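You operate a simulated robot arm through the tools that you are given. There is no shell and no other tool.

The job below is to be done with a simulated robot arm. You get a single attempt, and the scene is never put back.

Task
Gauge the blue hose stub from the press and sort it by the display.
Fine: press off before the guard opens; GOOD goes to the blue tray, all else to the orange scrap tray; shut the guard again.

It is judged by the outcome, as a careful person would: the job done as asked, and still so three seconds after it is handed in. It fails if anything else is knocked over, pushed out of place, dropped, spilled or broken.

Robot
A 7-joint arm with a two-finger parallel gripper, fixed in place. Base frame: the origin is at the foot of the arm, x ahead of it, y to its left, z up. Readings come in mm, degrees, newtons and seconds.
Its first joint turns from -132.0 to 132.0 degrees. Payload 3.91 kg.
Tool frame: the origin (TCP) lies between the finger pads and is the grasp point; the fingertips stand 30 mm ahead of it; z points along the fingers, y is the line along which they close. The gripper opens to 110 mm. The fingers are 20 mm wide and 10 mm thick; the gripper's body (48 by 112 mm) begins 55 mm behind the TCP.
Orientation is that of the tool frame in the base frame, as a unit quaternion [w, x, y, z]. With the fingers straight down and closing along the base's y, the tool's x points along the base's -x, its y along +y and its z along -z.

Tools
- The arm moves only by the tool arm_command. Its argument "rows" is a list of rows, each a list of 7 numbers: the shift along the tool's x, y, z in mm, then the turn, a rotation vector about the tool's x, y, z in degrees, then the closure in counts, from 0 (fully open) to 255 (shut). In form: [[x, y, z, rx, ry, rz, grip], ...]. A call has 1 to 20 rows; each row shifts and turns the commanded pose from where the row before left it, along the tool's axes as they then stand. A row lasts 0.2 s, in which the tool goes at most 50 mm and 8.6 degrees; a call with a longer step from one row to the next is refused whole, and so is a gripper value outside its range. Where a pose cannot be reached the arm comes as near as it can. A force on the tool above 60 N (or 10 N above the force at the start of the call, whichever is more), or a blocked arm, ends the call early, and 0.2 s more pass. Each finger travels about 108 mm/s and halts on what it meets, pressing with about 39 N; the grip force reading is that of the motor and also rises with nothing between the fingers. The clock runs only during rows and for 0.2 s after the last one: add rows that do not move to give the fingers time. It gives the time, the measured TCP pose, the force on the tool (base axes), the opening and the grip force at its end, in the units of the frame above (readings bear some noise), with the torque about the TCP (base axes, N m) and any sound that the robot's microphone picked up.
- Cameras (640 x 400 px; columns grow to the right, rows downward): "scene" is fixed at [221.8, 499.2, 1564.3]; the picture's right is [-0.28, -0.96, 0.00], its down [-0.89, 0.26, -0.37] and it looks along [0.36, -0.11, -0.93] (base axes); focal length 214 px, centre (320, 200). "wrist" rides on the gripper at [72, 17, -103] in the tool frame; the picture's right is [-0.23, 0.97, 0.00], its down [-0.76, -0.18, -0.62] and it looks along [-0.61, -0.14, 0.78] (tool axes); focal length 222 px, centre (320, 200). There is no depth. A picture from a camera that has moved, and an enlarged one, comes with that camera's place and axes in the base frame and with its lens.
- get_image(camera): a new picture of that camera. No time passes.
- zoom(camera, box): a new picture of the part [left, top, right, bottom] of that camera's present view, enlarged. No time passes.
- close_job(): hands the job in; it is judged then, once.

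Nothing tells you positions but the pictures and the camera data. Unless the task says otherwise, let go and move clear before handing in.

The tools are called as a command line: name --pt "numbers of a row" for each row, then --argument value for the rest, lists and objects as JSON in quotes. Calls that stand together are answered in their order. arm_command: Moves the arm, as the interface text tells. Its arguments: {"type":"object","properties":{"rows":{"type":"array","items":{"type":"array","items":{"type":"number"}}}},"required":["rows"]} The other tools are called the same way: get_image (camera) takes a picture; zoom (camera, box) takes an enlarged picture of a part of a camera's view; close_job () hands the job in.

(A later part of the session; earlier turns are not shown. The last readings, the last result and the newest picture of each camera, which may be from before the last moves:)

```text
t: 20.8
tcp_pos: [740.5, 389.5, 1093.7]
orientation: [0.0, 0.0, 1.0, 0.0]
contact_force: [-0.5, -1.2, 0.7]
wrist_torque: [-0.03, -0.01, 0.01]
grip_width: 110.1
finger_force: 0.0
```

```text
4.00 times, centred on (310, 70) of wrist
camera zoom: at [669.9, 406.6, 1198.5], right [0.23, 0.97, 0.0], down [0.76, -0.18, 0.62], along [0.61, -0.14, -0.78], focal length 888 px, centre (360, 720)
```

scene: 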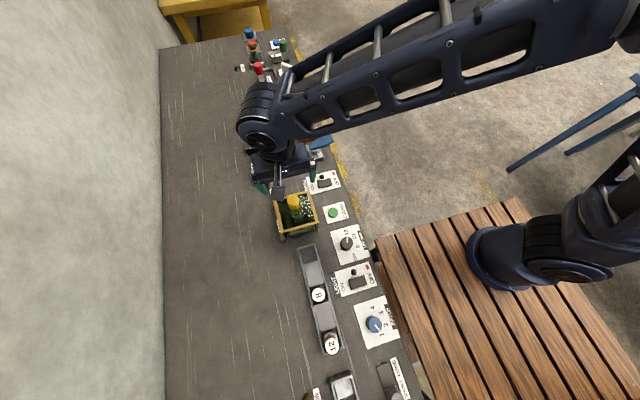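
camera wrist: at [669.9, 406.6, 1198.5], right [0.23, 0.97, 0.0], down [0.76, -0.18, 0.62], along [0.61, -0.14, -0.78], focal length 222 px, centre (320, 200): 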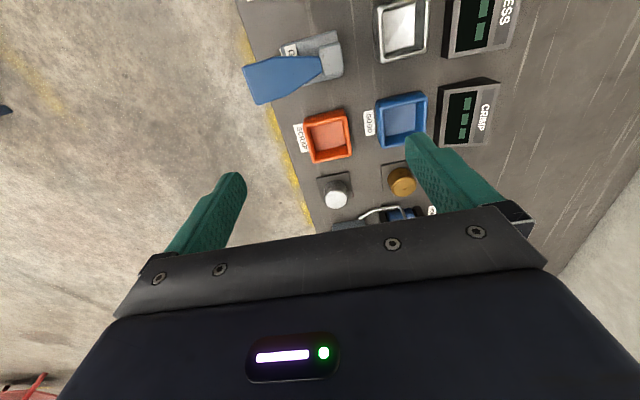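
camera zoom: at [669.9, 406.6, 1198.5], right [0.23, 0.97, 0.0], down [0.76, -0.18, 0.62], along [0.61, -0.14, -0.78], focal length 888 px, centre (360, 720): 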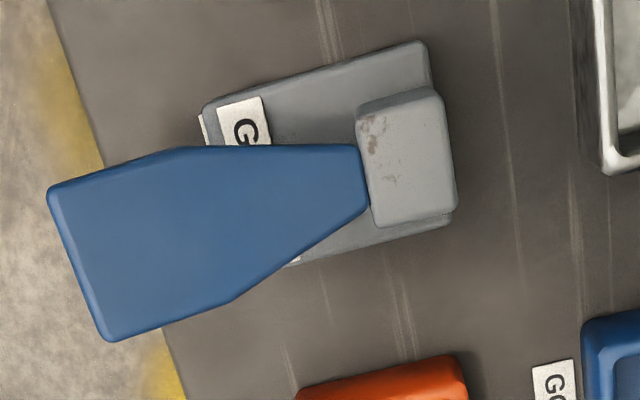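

The lever is hinged at the rear block and reaches over the pin, rising toward the front (tip ≈ (708, 311, 905)). I need a low side view of it, so I'll move to the −x side and tilt the camera up.

arm_command --pt "24 -4 27 0 0 0 0" --pt "24 -4 27 0 0 0 0" --pt "24 -4 27 0 0 0 0" --pt "24 -4 27 0 0 0 0" --pt "24 -4 27 0 0 0 0" --pt "0 0 0 0 -8 0 0" --pt "0 0 0 0 -8 0 0" --pt "0 0 0 0 -8 0 0" --pt "0 0 0 0 -8 0 0" --pt "0 0 0 0 -8 0 0" --pt "0 0 0 0 0 0 0"

get_image --camera "wrist"

get_image --camera "scene"

```text
t: 23.2
tcp_pos: [621.4, 368.5, 959.5]
orientation: [0.343, 0.0, 0.939, 0.0]
contact_force: [-0.6, 0.4, -0.1]
wrist_torque: [-0.05, -0.06, -0.04]
grip_width: 109.9
finger_force: 0.0
```

```text
taken
camera wrist: at [501.0, 385.5, 991.9], right [0.17, 0.97, 0.15], down [0.18, -0.18, 0.97], along [0.97, -0.14, -0.21], focal length 222 px, centre (320, 200)
```

wrist: 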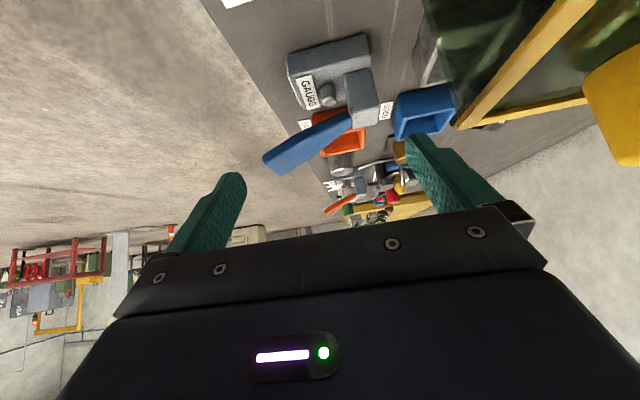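

```text
taken
```

scene: 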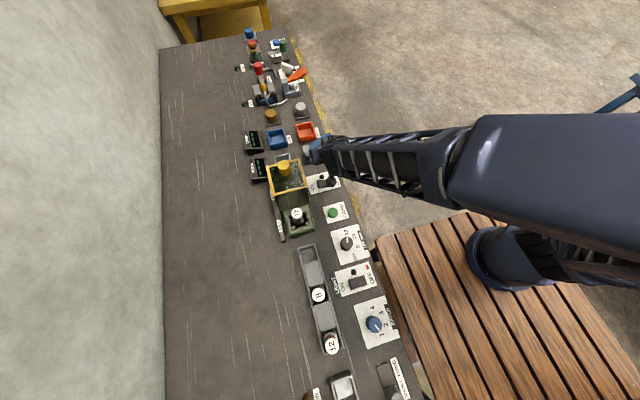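

zoom --camera "wrist" --box '[250, 20, 400, 190]'

zoom --camera "wrist" --box '[280, 30, 390, 130]'

zoom --camera "scene" --box '[270, 190, 320, 245]'

```text
2.35 times, centred on (325, 105) of wrist
camera zoom: at [501.0, 385.5, 991.9], right [0.17, 0.97, 0.15], down [0.18, -0.18, 0.97], along [0.97, -0.14, -0.21], focal length 523 px, centre (308, 424)
```

zoom: 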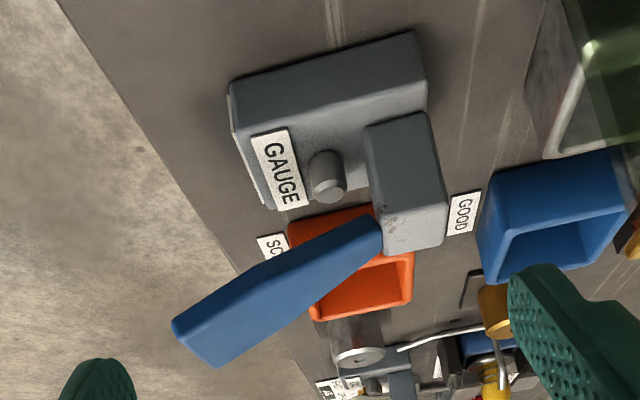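

```text
4.00 times, centred on (335, 80) of wrist
camera zoom: at [501.0, 385.5, 991.9], right [0.17, 0.97, 0.15], down [0.18, -0.18, 0.97], along [0.97, -0.14, -0.21], focal length 888 px, centre (260, 680)
```

zoom: 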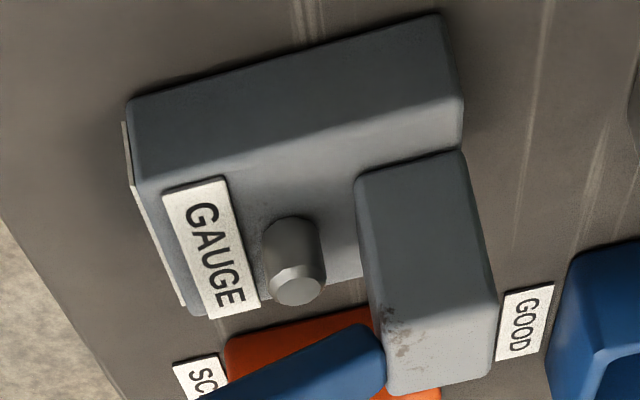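

```text
7.27 times, centred on (295, 218) of scene
camera zoom: at [221.8, 499.2, 1564.3], right [-0.28, -0.96, 0.0], down [-0.89, 0.26, -0.37], along [0.36, -0.11, -0.93], focal length 1560 px, centre (502, 73)
```

zoom: 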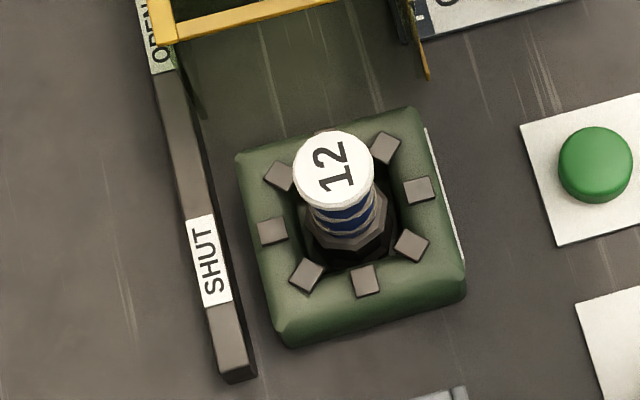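

The gauge shows a base with a chamfered pin, a post and a paddle lever. Before deciding how the stub is gauged, I'll look at the silver tray, the displays and the rest of the bench for clues.

zoom --camera "scene" --box '[262, 145, 312, 185]'

zoom --camera "scene" --box '[280, 340, 430, 400]'

zoom --camera "scene" --box '[300, 220, 400, 350]'

zoom --camera "wrist" --box '[340, 60, 480, 160]'

zoom --camera "scene" --box '[240, 90, 330, 165]'

```text
10.00 times, centred on (287, 165) of scene
camera zoom: at [221.8, 499.2, 1564.3], right [-0.28, -0.96, 0.0], down [-0.89, 0.26, -0.37], along [0.36, -0.11, -0.93], focal length 2145 px, centre (650, 550)
```

zoom: 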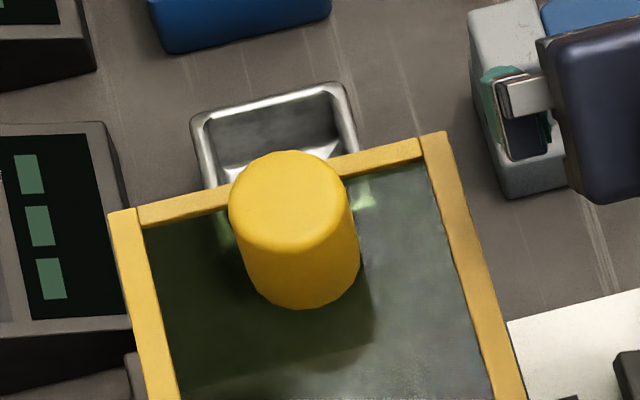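

```text
4.27 times, centred on (355, 370) of scene
camera zoom: at [221.8, 499.2, 1564.3], right [-0.28, -0.96, 0.0], down [-0.89, 0.26, -0.37], along [0.36, -0.11, -0.93], focal length 915 px, centre (171, -525)
```

zoom: 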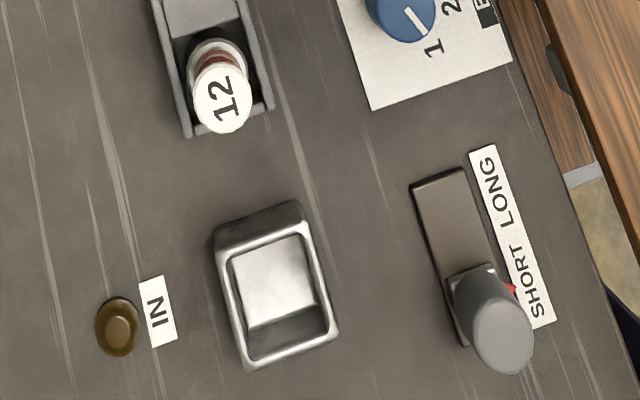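

```text
3.08 times, centred on (350, 285) of scene
camera zoom: at [221.8, 499.2, 1564.3], right [-0.28, -0.96, 0.0], down [-0.89, 0.26, -0.37], along [0.36, -0.11, -0.93], focal length 660 px, centre (228, -62)
```

zoom: 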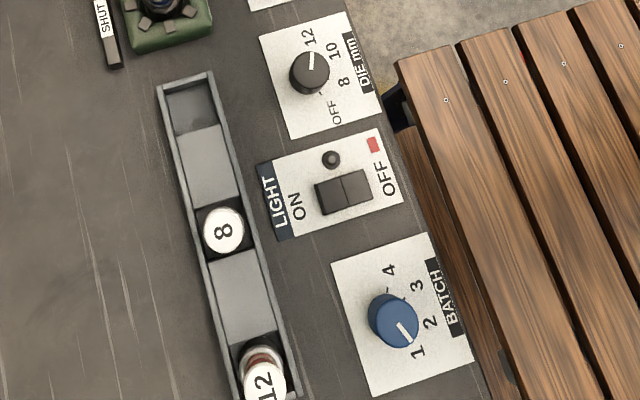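

```text
4.00 times, centred on (410, 110) of wrist
camera zoom: at [501.0, 385.5, 991.9], right [0.17, 0.97, 0.15], down [0.18, -0.18, 0.97], along [0.97, -0.14, -0.21], focal length 888 px, centre (-40, 560)
```

zoom: 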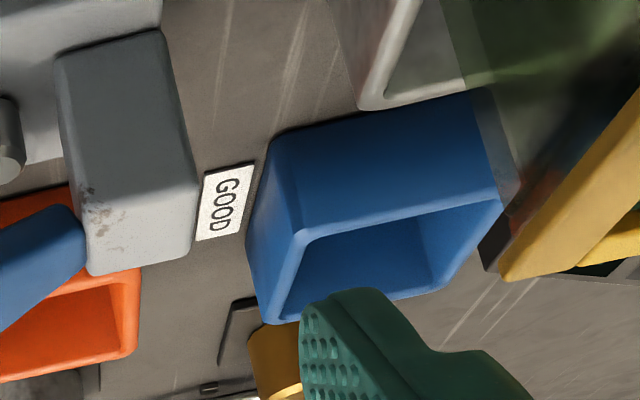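

```text
5.33 times, centred on (285, 128) of scene
camera zoom: at [221.8, 499.2, 1564.3], right [-0.28, -0.96, 0.0], down [-0.89, 0.26, -0.37], along [0.36, -0.11, -0.93], focal length 1144 px, centre (507, 587)
```

zoom: 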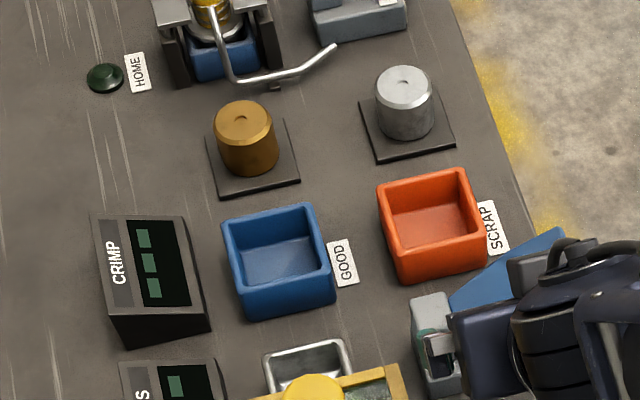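

The bench has a similar orange-lever "OIL" device further away; comparing it may show whether the pin is just part of the lever mechanism.

zoom --camera "scene" --box '[270, 60, 315, 105]'

zoom --camera "scene" --box '[240, 25, 310, 75]'

zoom --camera "scene" --box '[245, 70, 300, 125]'

zoom --camera "wrist" --box '[300, 140, 440, 235]'

```text
8.89 times, centred on (292, 82) of scene
camera zoom: at [221.8, 499.2, 1564.3], right [-0.28, -0.96, 0.0], down [-0.89, 0.26, -0.37], along [0.36, -0.11, -0.93], focal length 1906 px, centre (564, 1244)
```

zoom: 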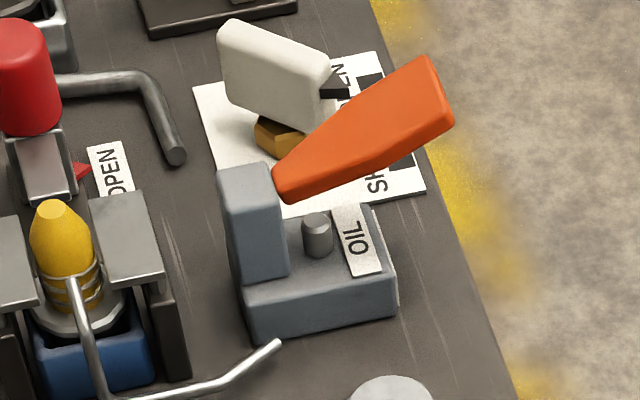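

```text
8.00 times, centred on (275, 50) of scene
camera zoom: at [221.8, 499.2, 1564.3], right [-0.28, -0.96, 0.0], down [-0.89, 0.26, -0.37], along [0.36, -0.11, -0.93], focal length 1716 px, centre (680, 1400)
```

zoom: 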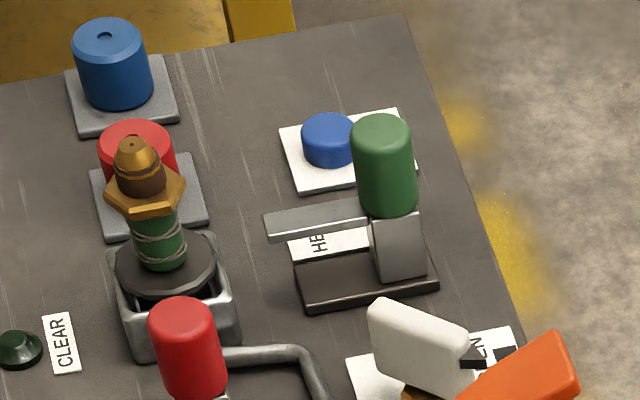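

```text
7.27 times, centred on (272, 98) of scene
camera zoom: at [221.8, 499.2, 1564.3], right [-0.28, -0.96, 0.0], down [-0.89, 0.26, -0.37], along [0.36, -0.11, -0.93], focal length 1560 px, centre (666, 946)
```

zoom: 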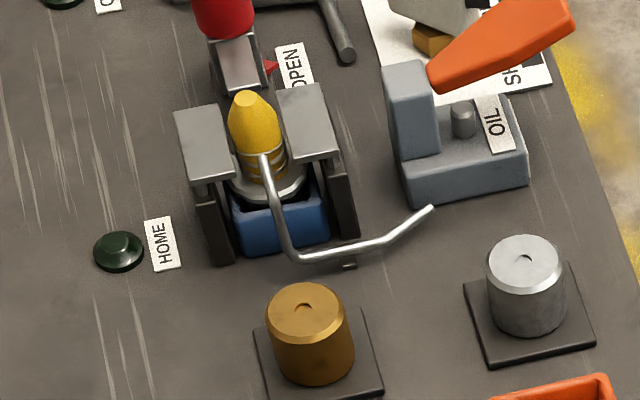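

```text
4.21 times, centred on (370, 188) of wrist
camera zoom: at [501.0, 385.5, 991.9], right [0.17, 0.97, 0.15], down [0.18, -0.18, 0.97], along [0.97, -0.14, -0.21], focal length 935 px, centre (110, 253)
```

zoom: 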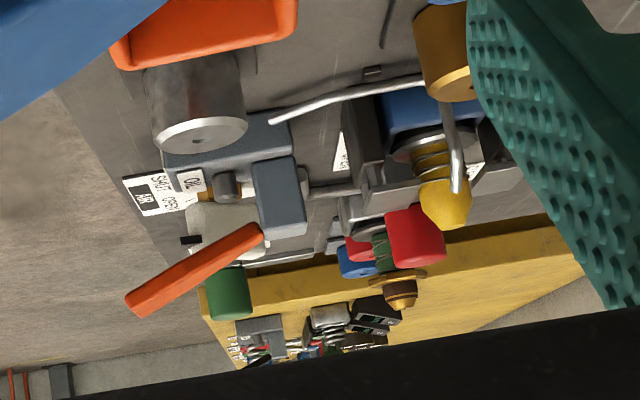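

The OIL device has the same base, post and pin, so GAUGE is a lever actuator with a stop pin. The unlabelled silver tray beside it is therefore the likely nest for the part. I'll go back to vertical and return above the stub, looking at that tray on the way.

arm_command --pt "0 0 0 0 8 0 0" --pt "0 0 0 0 8 0 0" --pt "0 0 0 0 8 0 0" --pt "0 0 0 0 8 0 0" --pt "0 0 0 0 8 0 0" --pt "0 0 -45 0 0 0 0" --pt "0 0 -45 0 0 0 0" --pt "0 0 -45 0 0 0 0" --pt "-20 35 0 0 0 0 0" --pt "-20 35 0 0 0 0 0" --pt "-20 35 0 0 0 0 0" --pt "-20 35 0 0 0 0 0" --pt "0 0 0 0 0 0 0"

get_image --camera "wrist"

zoom --camera "wrist" --box '[240, 30, 400, 130]'

```text
t: 26.0
tcp_pos: [704.6, 507.9, 1096.2]
orientation: [0.0, 0.001, 1.0, -0.001]
contact_force: [0.1, 0.0, -0.5]
wrist_torque: [0.0, 0.0, 0.0]
grip_width: 109.9
finger_force: 0.0
```

```text
taken
camera wrist: at [632.3, 524.9, 1199.0], right [0.23, 0.97, 0.0], down [0.76, -0.18, 0.62], along [0.61, -0.14, -0.78], focal length 222 px, centre (320, 200)
```

wrist: 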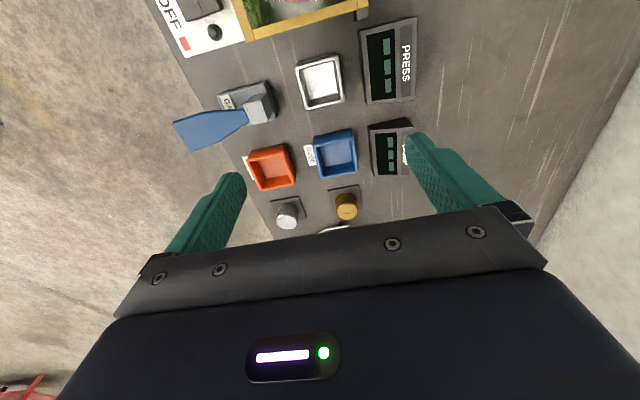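

```text
4.00 times, centred on (320, 80) of wrist
camera zoom: at [632.3, 524.9, 1199.0], right [0.23, 0.97, 0.0], down [0.76, -0.18, 0.62], along [0.61, -0.14, -0.78], focal length 888 px, centre (320, 680)
```

zoom: 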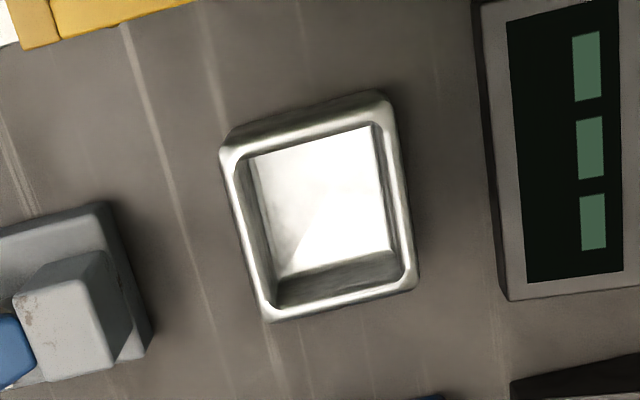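

The silver tray is centred at about (700, 510) with a ~52 mm inner floor, enough for the stub base. Now I'll go back above the stub and descend a bit for a precise look.

arm_command --pt "41.8 0.2 0 0 0 0 0" --pt "41.8 0.2 0 0 0 0 0" --pt "41.8 0.2 0 0 0 0 0" --pt "41.8 0.2 0 0 0 0 0" --pt "41.8 0.2 0 0 0 0 0" --pt "41.8 0.2 0 0 0 0 0" --pt "0 0 45 0 0 0 0" --pt "0 0 45 0 0 0 0" --pt "0 0 25 0 0 0 0" --pt "0 0 0 0 0 0 0"

get_image --camera "wrist"

zoom --camera "wrist" --box '[260, 60, 380, 160]'

zoom --camera "scene" --box '[265, 190, 325, 245]'

```text
t: 28.2
tcp_pos: [453.7, 511.4, 979.9]
orientation: [0.0, -0.001, 1.0, 0.0]
contact_force: [-0.7, 0.5, 0.4]
wrist_torque: [0.02, -0.02, -0.01]
grip_width: 109.9
finger_force: 0.0
```

```text
taken
camera wrist: at [382.3, 526.9, 1083.9], right [0.23, 0.97, 0.0], down [0.76, -0.18, 0.62], along [0.61, -0.14, -0.78], focal length 222 px, centre (320, 200)
```

wrist: 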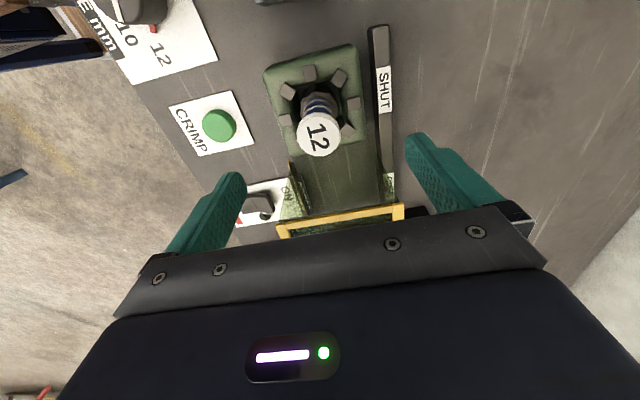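

```text
4.00 times, centred on (320, 110) of wrist
camera zoom: at [382.3, 526.9, 1083.9], right [0.23, 0.97, 0.0], down [0.76, -0.18, 0.62], along [0.61, -0.14, -0.78], focal length 888 px, centre (320, 560)
```

zoom: 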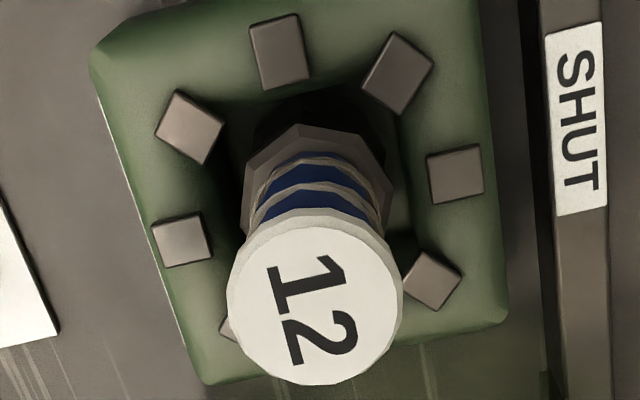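

```text
7.27 times, centred on (295, 218) of scene
camera zoom: at [221.8, 499.2, 1564.3], right [-0.28, -0.96, 0.0], down [-0.89, 0.26, -0.37], along [0.36, -0.11, -0.93], focal length 1560 px, centre (502, 73)
```

zoom: 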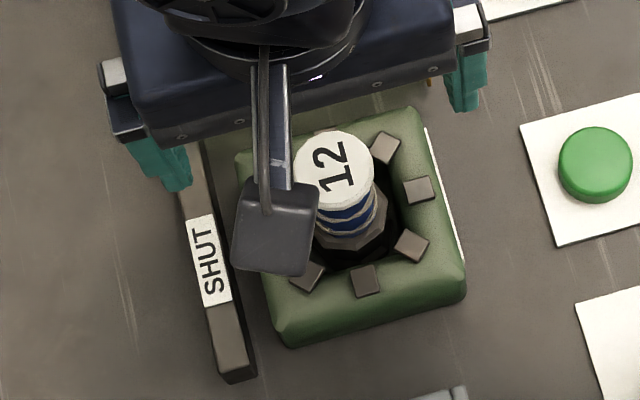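

The cap centre is at (452.5, 509.5), top at z ≈ 905, and the deck is at about 849. I'll lower to TCP z ≈ 897 (tips ~867) and close on the cap.

arm_command --pt "1 -1.8 35 0 0 0 0" --pt "0 0 30 0 0 0 0" --pt "0 0 18 0 0 0 0" --pt "0 0 0 0 0 0 0"

get_image --camera "wrist"

zoom --camera "wrist" --box '[240, 90, 400, 220]'

```text
t: 29.2
tcp_pos: [450.1, 506.0, 896.4]
orientation: [0.0, 0.001, 1.0, 0.0]
contact_force: [0.4, 0.5, 0.0]
wrist_torque: [-0.03, 0.0, -0.03]
grip_width: 109.9
finger_force: 0.1
```

```text
taken
camera wrist: at [379.2, 525.0, 1000.0], right [0.23, 0.97, 0.0], down [0.76, -0.18, 0.62], along [0.61, -0.14, -0.78], focal length 222 px, centre (320, 200)
```

wrist: 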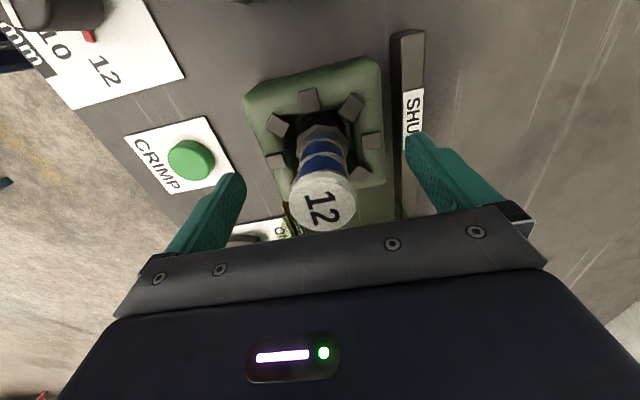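

```text
3.08 times, centred on (320, 155) of wrist
camera zoom: at [379.2, 525.0, 1000.0], right [0.23, 0.97, 0.0], down [0.76, -0.18, 0.62], along [0.61, -0.14, -0.78], focal length 684 px, centre (320, 338)
```

zoom: 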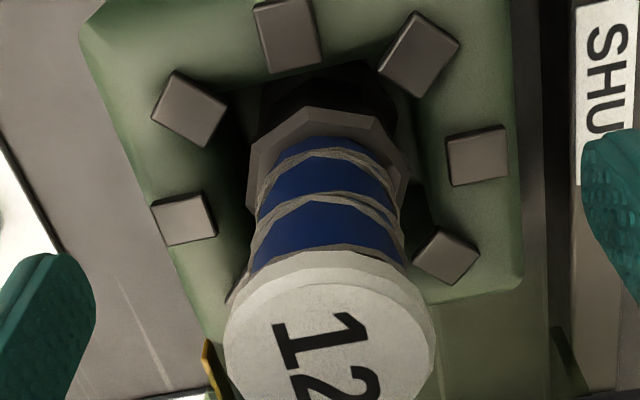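

The cap is centred between the fingers within about 2 mm. Closing on it now.

arm_command --pt "-1 1.5 0 0 0 0 60" --pt "0 0 0 0 0 0 160" --pt "0 0 0 0 0 0 255" --pt "0 0 0 0 0 0 255" --pt "0 0 0 0 0 0 255"

zoom --camera "wrist" --box '[220, 60, 420, 240]'

```text
t: 30.4
tcp_pos: [451.4, 509.1, 895.6]
orientation: [-0.001, 0.0, 1.0, 0.0]
contact_force: [1.8, -0.5, -0.9]
wrist_torque: [0.0, -0.1, -0.01]
grip_width: 35.1
finger_force: 39.4
```

```text
2.22 times, centred on (320, 150) of wrist
camera zoom: at [380.4, 526.4, 1000.1], right [0.23, 0.97, 0.0], down [0.76, -0.18, 0.62], along [0.61, -0.14, -0.78], focal length 494 px, centre (320, 311)
```

zoom: 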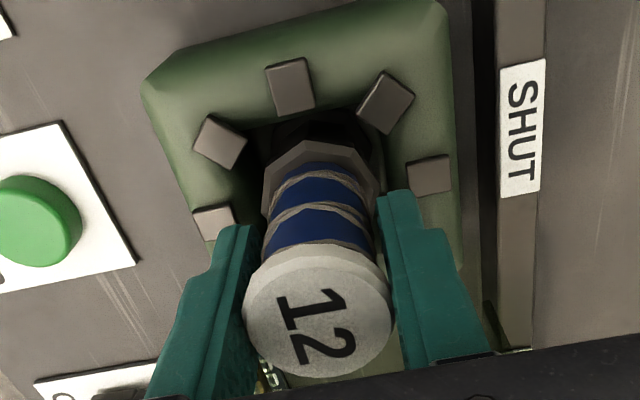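

The cap is gripped (35.1 mm). Lifting straight up slowly.

arm_command --pt "0 0 -5 0 0 0 255" --pt "0 0 -8 0 0 0 255" --pt "0 0 -12 0 0 0 255" --pt "0 0 0 0 0 0 255"

zoom --camera "wrist" --box '[220, 60, 420, 240]'

zoom --camera "scene" --box '[250, 180, 330, 250]'

```text
t: 31.4
tcp_pos: [451.4, 511.1, 920.9]
orientation: [0.001, 0.0, 1.0, -0.001]
contact_force: [-0.9, 0.5, -3.3]
wrist_torque: [-0.02, 0.0, -0.01]
grip_width: 35.1
finger_force: 38.6
```

```text
2.22 times, centred on (320, 150) of wrist
camera zoom: at [380.6, 527.5, 1025.4], right [0.23, 0.97, 0.0], down [0.76, -0.18, 0.62], along [0.61, -0.14, -0.78], focal length 494 px, centre (320, 311)
```

zoom: 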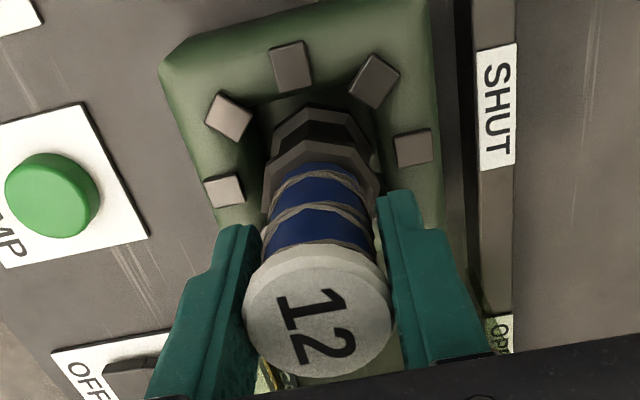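

```text
5.71 times, centred on (290, 215) of scene
camera zoom: at [221.8, 499.2, 1564.3], right [-0.28, -0.96, 0.0], down [-0.89, 0.26, -0.37], along [0.36, -0.11, -0.93], focal length 1226 px, centre (491, 114)
```

zoom: 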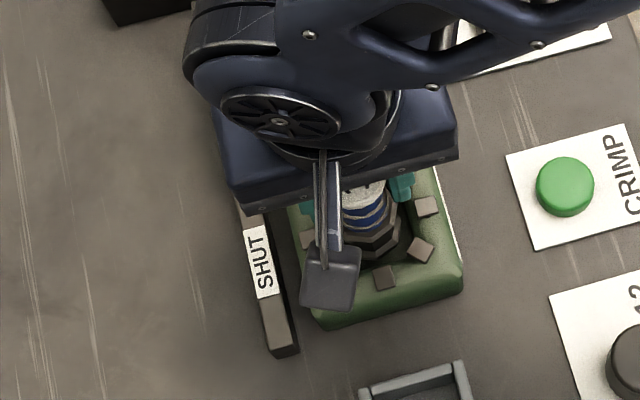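

It comes free cleanly (about 3 N). I'll lift it high and check its full shape.

arm_command --pt "0 0 -20 0 0 0 255" --pt "0 0 -35 0 0 0 255" --pt "0 0 -40 0 0 0 255" --pt "0 0 -40 0 0 0 255" --pt "0 0 -40 0 0 0 255" --pt "0 0 -15 0 0 0 255" --pt "0 0 0 0 0 0 255"

get_image --camera "wrist"

zoom --camera "wrist" --box '[220, 60, 420, 240]'

zoom --camera "scene" --box '[240, 140, 360, 260]'

```text
t: 33.0
tcp_pos: [449.4, 509.1, 1111.2]
orientation: [0.001, 0.0, 1.0, 0.0]
contact_force: [0.3, -0.3, -3.7]
wrist_torque: [-0.01, -0.01, 0.03]
grip_width: 34.9
finger_force: 38.6
```

```text
taken
camera wrist: at [379.4, 526.1, 1215.4], right [0.23, 0.97, 0.0], down [0.76, -0.18, 0.62], along [0.61, -0.14, -0.78], focal length 222 px, centre (320, 200)
```

wrist: 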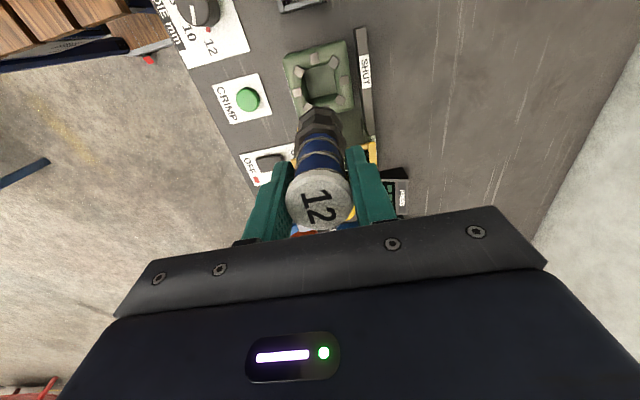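

```text
2.22 times, centred on (320, 150) of wrist
camera zoom: at [379.4, 526.1, 1215.4], right [0.23, 0.97, 0.0], down [0.76, -0.18, 0.62], along [0.61, -0.14, -0.78], focal length 494 px, centre (320, 311)
```

zoom: 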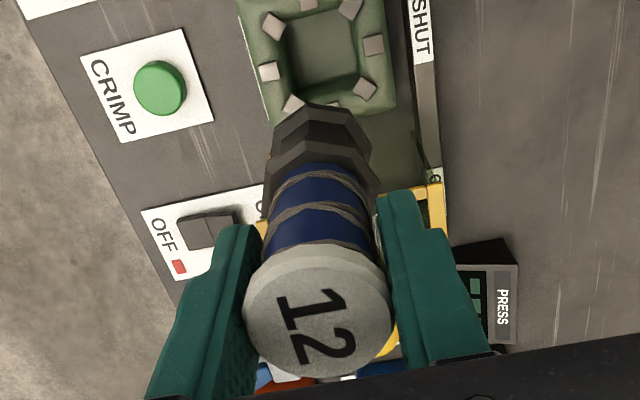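

```text
3.33 times, centred on (300, 200) of scene
camera zoom: at [221.8, 499.2, 1564.3], right [-0.28, -0.96, 0.0], down [-0.89, 0.26, -0.37], along [0.36, -0.11, -0.93], focal length 715 px, centre (387, 200)
```

zoom: 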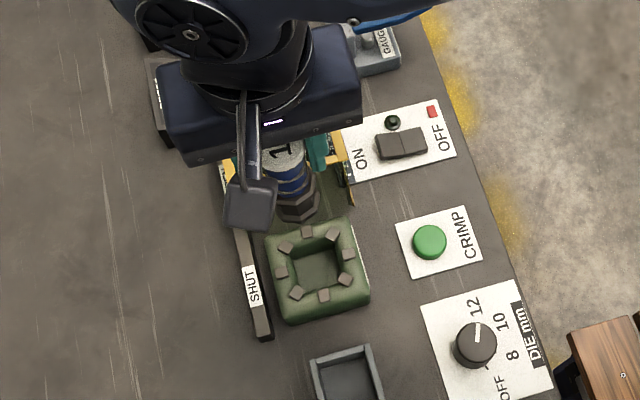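

The stub is about 90 mm long with its bottom about 81 mm below the TCP. I'll carry it at this height over the guard to above the silver tray.

arm_command --pt "-36 0 0 0 0 0 255" --pt "-36 0 0 0 0 0 255" --pt "-36 0 0 0 0 0 255" --pt "-36 0 0 0 0 0 255" --pt "-36 0 0 0 0 0 255" --pt "-36 0 0 0 0 0 255" --pt "-34 0 0 0 0 0 255" --pt "0 0 30 0 0 0 255" --pt "0 0 30 0 0 0 255" --pt "0 0 0 0 0 0 255"

get_image --camera "wrist"

zoom --camera "wrist" --box '[240, 30, 400, 150]'

zoom --camera "scene" --box '[240, 120, 340, 200]'

```text
t: 35.2
tcp_pos: [702.7, 510.4, 1049.4]
orientation: [-0.001, 0.0, 1.0, 0.0]
contact_force: [0.2, -1.1, -2.0]
wrist_torque: [0.02, 0.0, -0.04]
grip_width: 34.9
finger_force: 39.0
```

```text
taken
camera wrist: at [632.0, 526.1, 1153.4], right [0.23, 0.97, 0.0], down [0.76, -0.18, 0.62], along [0.61, -0.14, -0.78], focal length 222 px, centre (320, 200)
```

wrist: 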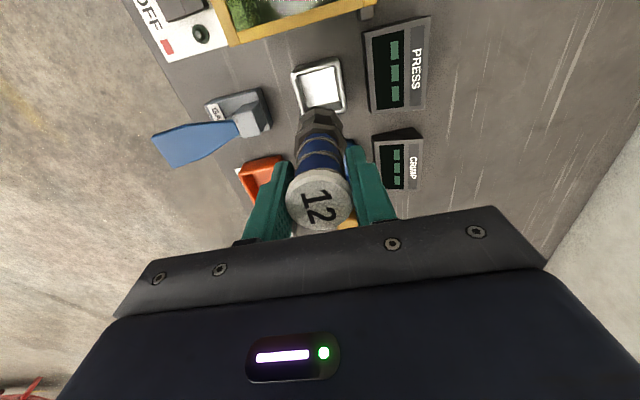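

```text
3.33 times, centred on (320, 90) of wrist
camera zoom: at [632.0, 526.1, 1153.4], right [0.23, 0.97, 0.0], down [0.76, -0.18, 0.62], along [0.61, -0.14, -0.78], focal length 740 px, centre (320, 567)
```

zoom: 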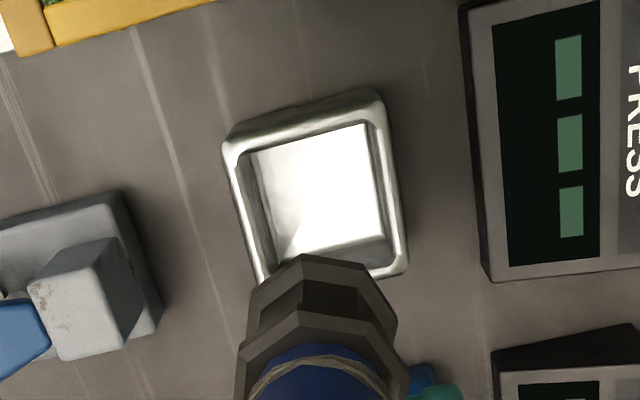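

```text
5.00 times, centred on (290, 160) of scene
camera zoom: at [221.8, 499.2, 1564.3], right [-0.28, -0.96, 0.0], down [-0.89, 0.26, -0.37], along [0.36, -0.11, -0.93], focal length 1072 px, centre (470, 400)
```

zoom: 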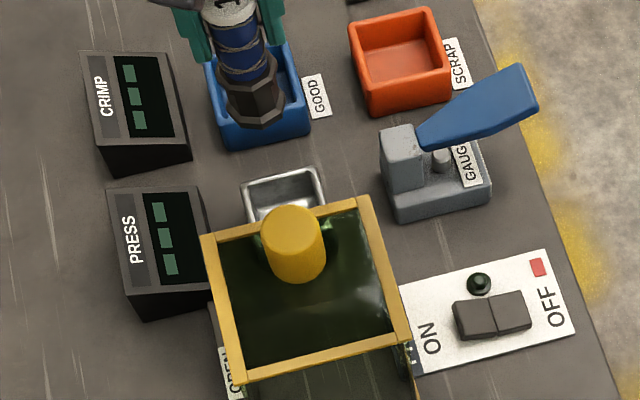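

The stub hangs above the silver tray, but the wrist camera would come close to the guard knob if I lowered in this orientation. I'll turn the tool 90° about vertical so the camera faces from the −y side.

arm_command --pt "0 0 0 0 0 -8.18 255" --pt "0 0 0 0 0 -8.18 255" --pt "0 0 0 0 0 -8.18 255" --pt "0 0 0 0 0 -8.18 255" --pt "0 0 0 0 0 -8.18 255" --pt "0 0 0 0 0 -8.18 255" --pt "0 0 0 0 0 -8.18 255" --pt "0 0 0 0 0 -8.18 255" --pt "0 0 0 0 0 -8.18 255" --pt "0 0 0 0 0 -8.18 255" --pt "0 0 0 0 0 -8.2 255" --pt "0 0 0 0 0 0 255"

get_image --camera "wrist"

get_image --camera "scene"

zoom --camera "wrist" --box '[240, 30, 400, 150]'

```text
t: 37.8
tcp_pos: [703.2, 508.3, 1051.0]
orientation: [0.0, 0.708, -0.706, 0.0]
contact_force: [-0.2, 0.5, -3.3]
wrist_torque: [-0.03, 0.02, 0.04]
grip_width: 34.8
finger_force: 39.3
```

```text
taken
camera wrist: at [686.6, 436.5, 1154.8], right [-0.97, 0.23, 0.0], down [0.18, 0.76, 0.62], along [0.14, 0.61, -0.78], focal length 222 px, centre (320, 200)
```

wrist: 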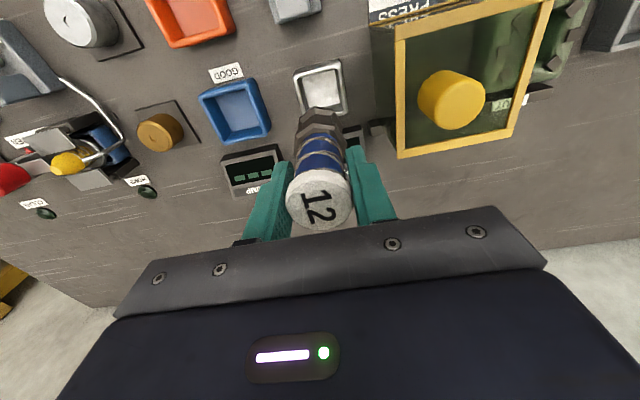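

```text
taken
```

scene: 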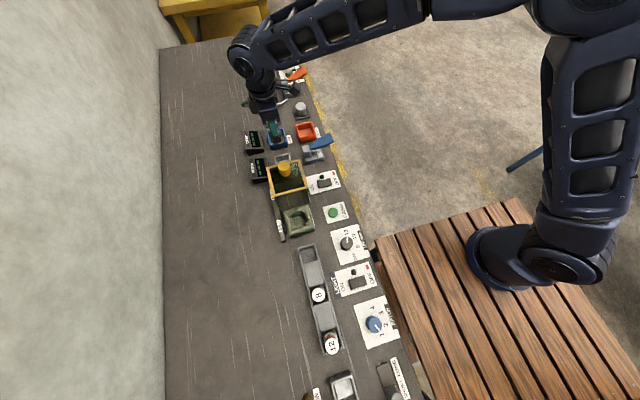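

```text
3.33 times, centred on (320, 90) of wrist
camera zoom: at [686.6, 436.5, 1154.8], right [-0.97, 0.23, 0.0], down [0.18, 0.76, 0.62], along [0.14, 0.61, -0.78], focal length 740 px, centre (320, 567)
```

zoom: 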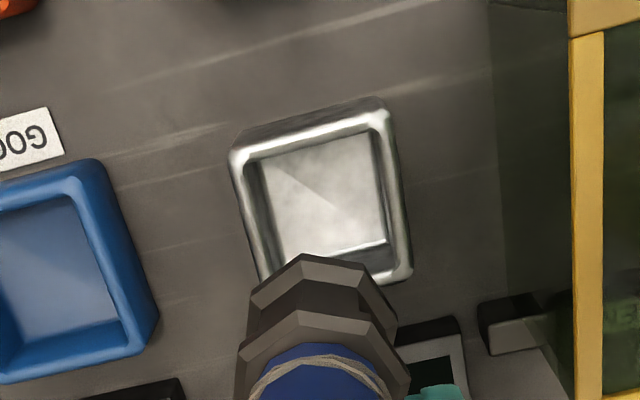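

The rotation worked and the camera now looks in from the −y side. I'll zoom closely on the tray to fix its centre.

zoom --camera "wrist" --box '[280, 50, 360, 110]'

zoom --camera "scene" --box '[260, 140, 310, 180]'

```text
6.67 times, centred on (320, 80) of wrist
camera zoom: at [686.6, 436.5, 1154.8], right [-0.97, 0.23, 0.0], down [0.18, 0.76, 0.62], along [0.14, 0.61, -0.78], focal length 1481 px, centre (320, 1000)
```

zoom: 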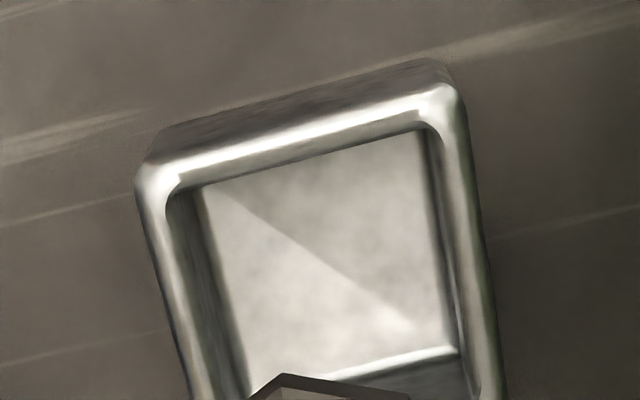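

```text
10.00 times, centred on (285, 160) of scene
camera zoom: at [221.8, 499.2, 1564.3], right [-0.28, -0.96, 0.0], down [-0.89, 0.26, -0.37], along [0.36, -0.11, -0.93], focal length 2145 px, centre (670, 600)
```

zoom: 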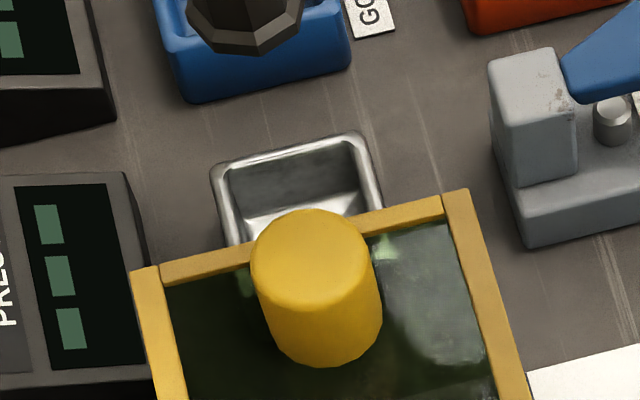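

The tray centre is about (701.5, 510.5) and the stub axis is at about (703, 509). I'll correct that and lower most of the way.

arm_command --pt "-1.5 1.8 30 0 0 0 255" --pt "0 0 35 0 0 0 255" --pt "0 0 30 0 0 0 255" --pt "0 0 15 0 0 0 255" --pt "0 0 0 0 0 0 255"

get_image --camera "wrist"

zoom --camera "wrist" --box '[260, 60, 380, 150]'

zoom --camera "scene" --box '[250, 130, 320, 180]'

```text
t: 39.0
tcp_pos: [700.0, 510.6, 940.5]
orientation: [0.0, -0.707, 0.707, 0.0]
contact_force: [-0.4, 0.5, -2.8]
wrist_torque: [0.01, -0.02, -0.03]
grip_width: 35.0
finger_force: 39.5
```

```text
taken
camera wrist: at [684.8, 438.5, 1043.6], right [-0.97, 0.23, 0.0], down [0.18, 0.76, 0.62], along [0.14, 0.61, -0.78], focal length 222 px, centre (320, 200)
```

wrist: 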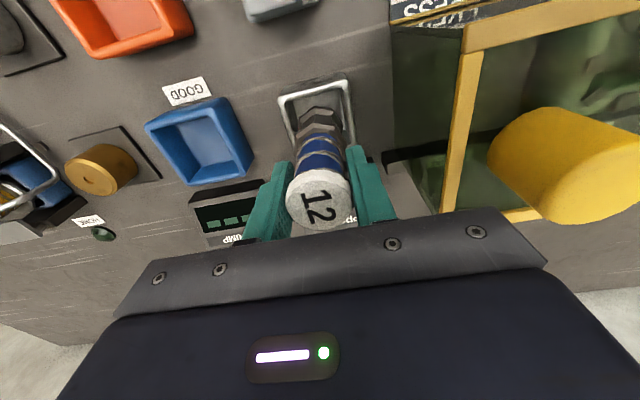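

```text
4.44 times, centred on (320, 105) of wrist
camera zoom: at [684.8, 438.5, 1043.6], right [-0.97, 0.23, 0.0], down [0.18, 0.76, 0.62], along [0.14, 0.61, -0.78], focal length 987 px, centre (320, 622)
```

zoom: 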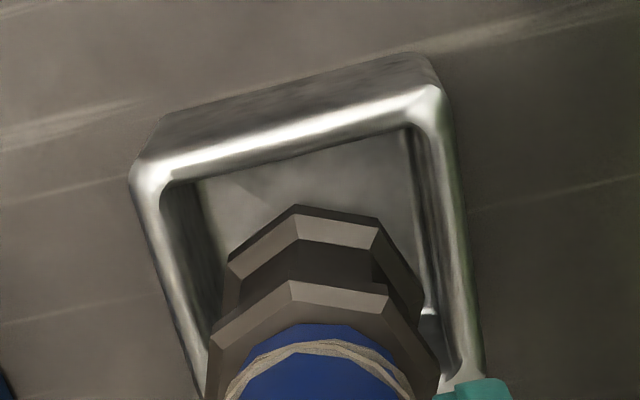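

```text
8.00 times, centred on (285, 155) of scene
camera zoom: at [221.8, 499.2, 1564.3], right [-0.28, -0.96, 0.0], down [-0.89, 0.26, -0.37], along [0.36, -0.11, -0.93], focal length 1716 px, centre (600, 560)
```

zoom: 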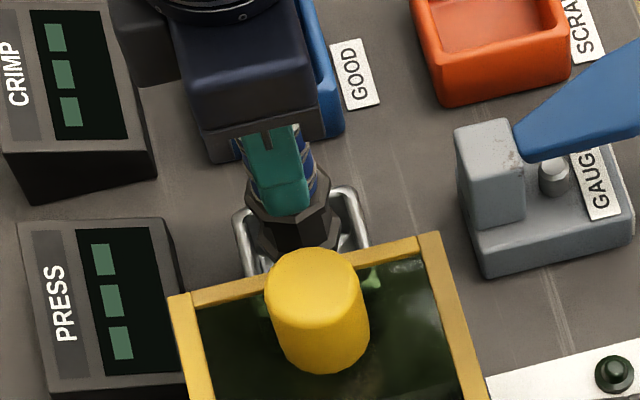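

Alignment with the tray looks good. I'll lower in smaller steps until I feel contact with the tray floor.

arm_command --pt "0 0 15 0 0 0 255" --pt "0 0 12 0 0 0 255" --pt "0 0 8 0 0 0 255" --pt "0 0 4 0 0 0 255" --pt "0 0 0 0 0 0 255"

zoom --camera "wrist" --box '[260, 60, 380, 150]'

```text
t: 40.2
tcp_pos: [699.6, 510.4, 900.9]
orientation: [-0.001, 0.708, -0.707, 0.0]
contact_force: [0.1, 0.3, -2.3]
wrist_torque: [0.01, 0.02, -0.01]
grip_width: 34.9
finger_force: 39.1
```

```text
4.44 times, centred on (320, 105) of wrist
camera zoom: at [685.5, 437.7, 1004.9], right [-0.97, 0.23, 0.0], down [0.18, 0.76, 0.62], along [0.14, 0.61, -0.78], focal length 987 px, centre (320, 622)
```

zoom: 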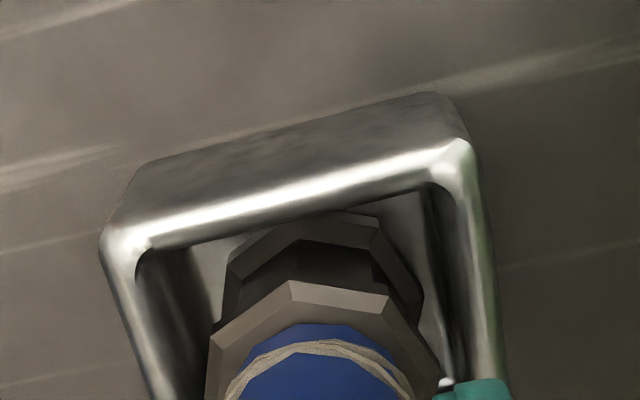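

The stub is now inside the tray walls and not touching yet. Continuing in 2 mm steps.

arm_command --pt "0 0 2 0 0 0 255" --pt "0 0 2 0 0 0 255" --pt "0 0 2 0 0 0 255" --pt "0 0 0 0 0 0 255"

zoom --camera "wrist" --box '[260, 60, 380, 150]'

```text
t: 41.2
tcp_pos: [700.0, 510.6, 896.5]
orientation: [-0.001, -0.707, 0.708, 0.001]
contact_force: [-0.7, -2.6, 6.8]
wrist_torque: [-0.26, -0.13, 0.02]
grip_width: 34.7
finger_force: 39.0
```

```text
4.44 times, centred on (320, 105) of wrist
camera zoom: at [684.9, 438.0, 1000.2], right [-0.97, 0.23, 0.0], down [0.18, 0.76, 0.62], along [0.14, 0.61, -0.78], focal length 987 px, centre (320, 622)
```

zoom: 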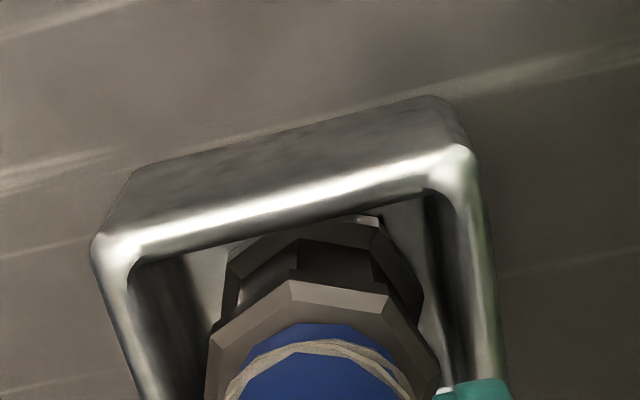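

Contact with the floor at about 10 N. I'll ease off slightly, open the fingers only part way (to stay clear of the guard), and rise straight up.

arm_command --pt "0 0 -0.5 0 0 0 255" --pt "0 0 0 0 0 0 150" --pt "0 0 0 0 0 0 125" --pt "0 0 0 0 0 0 125" --pt "0 0 -10 0 0 0 125" --pt "0 0 -25 0 0 0 125" --pt "0 0 -35 0 0 0 125" --pt "0 0 0 0 0 0 125"

get_image --camera "wrist"

zoom --camera "scene" --box '[240, 120, 330, 190]'

```text
t: 43.0
tcp_pos: [699.3, 511.5, 966.4]
orientation: [0.0, 0.707, -0.707, 0.0]
contact_force: [0.1, -0.3, -0.5]
wrist_torque: [-0.02, 0.02, 0.01]
grip_width: 56.2
finger_force: 0.0
```

```text
taken
camera wrist: at [683.9, 438.6, 1070.6], right [-0.97, 0.23, 0.0], down [0.18, 0.76, 0.62], along [0.14, 0.61, -0.78], focal length 222 px, centre (320, 200)
```

wrist: 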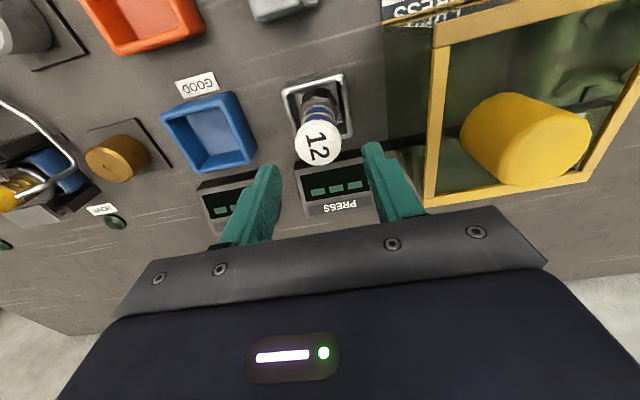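

```text
5.71 times, centred on (285, 155) of scene
camera zoom: at [221.8, 499.2, 1564.3], right [-0.28, -0.96, 0.0], down [-0.89, 0.26, -0.37], along [0.36, -0.11, -0.93], focal length 1226 px, centre (520, 457)
```

zoom: 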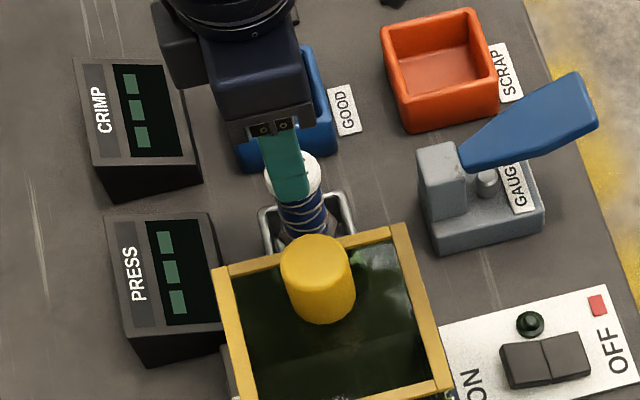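

The stub stands upright in the tray. Next I'll go to the gauge lever with closed fingers, aiming at its front part near (709, 330).

arm_command --pt "0 0 -40 0 0 0 125" --pt "36.2 -1.9 0 0 0 0 125" --pt "36.2 -1.9 0 0 0 0 255" --pt "36.2 -1.9 0 0 0 0 255" --pt "36.2 -1.9 0 0 0 0 255" --pt "36.2 -1.9 0 0 0 0 255" --pt "0 0 0 0 0 0 255"

get_image --camera "wrist"

zoom --camera "wrist" --box '[250, 40, 390, 170]'

zoom --camera "scene" --box '[240, 110, 350, 190]'

```text
t: 44.6
tcp_pos: [709.9, 329.8, 1008.8]
orientation: [0.0, -0.707, 0.707, 0.0]
contact_force: [-0.8, -0.4, 0.3]
wrist_torque: [-0.03, 0.02, 0.01]
grip_width: 0.0
finger_force: 37.9
```

```text
taken
camera wrist: at [694.3, 257.5, 1111.8], right [-0.97, 0.23, 0.0], down [0.18, 0.76, 0.62], along [0.14, 0.61, -0.78], focal length 222 px, centre (320, 200)
```

wrist: 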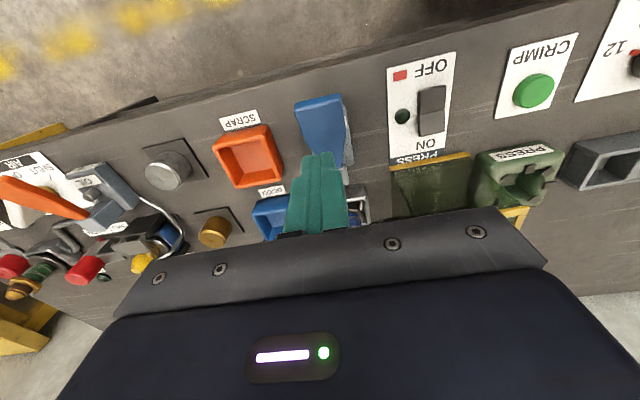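

```text
3.08 times, centred on (320, 105) of wrist
camera zoom: at [694.3, 257.5, 1111.8], right [-0.97, 0.23, 0.0], down [0.18, 0.76, 0.62], along [0.14, 0.61, -0.78], focal length 684 px, centre (320, 492)
```

zoom: 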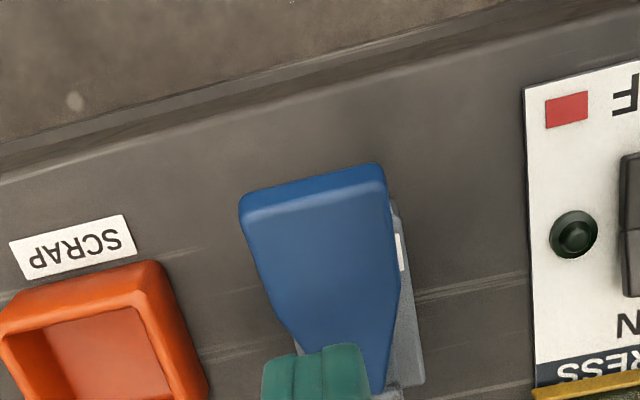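

```text
5.00 times, centred on (295, 150) of scene
camera zoom: at [221.8, 499.2, 1564.3], right [-0.28, -0.96, 0.0], down [-0.89, 0.26, -0.37], along [0.36, -0.11, -0.93], focal length 1072 px, centre (445, 450)
```

zoom: 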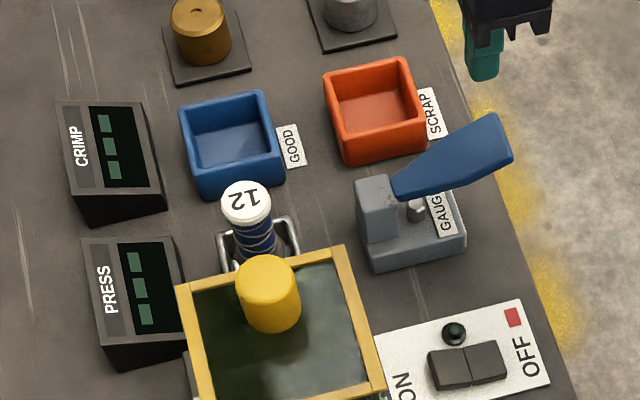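

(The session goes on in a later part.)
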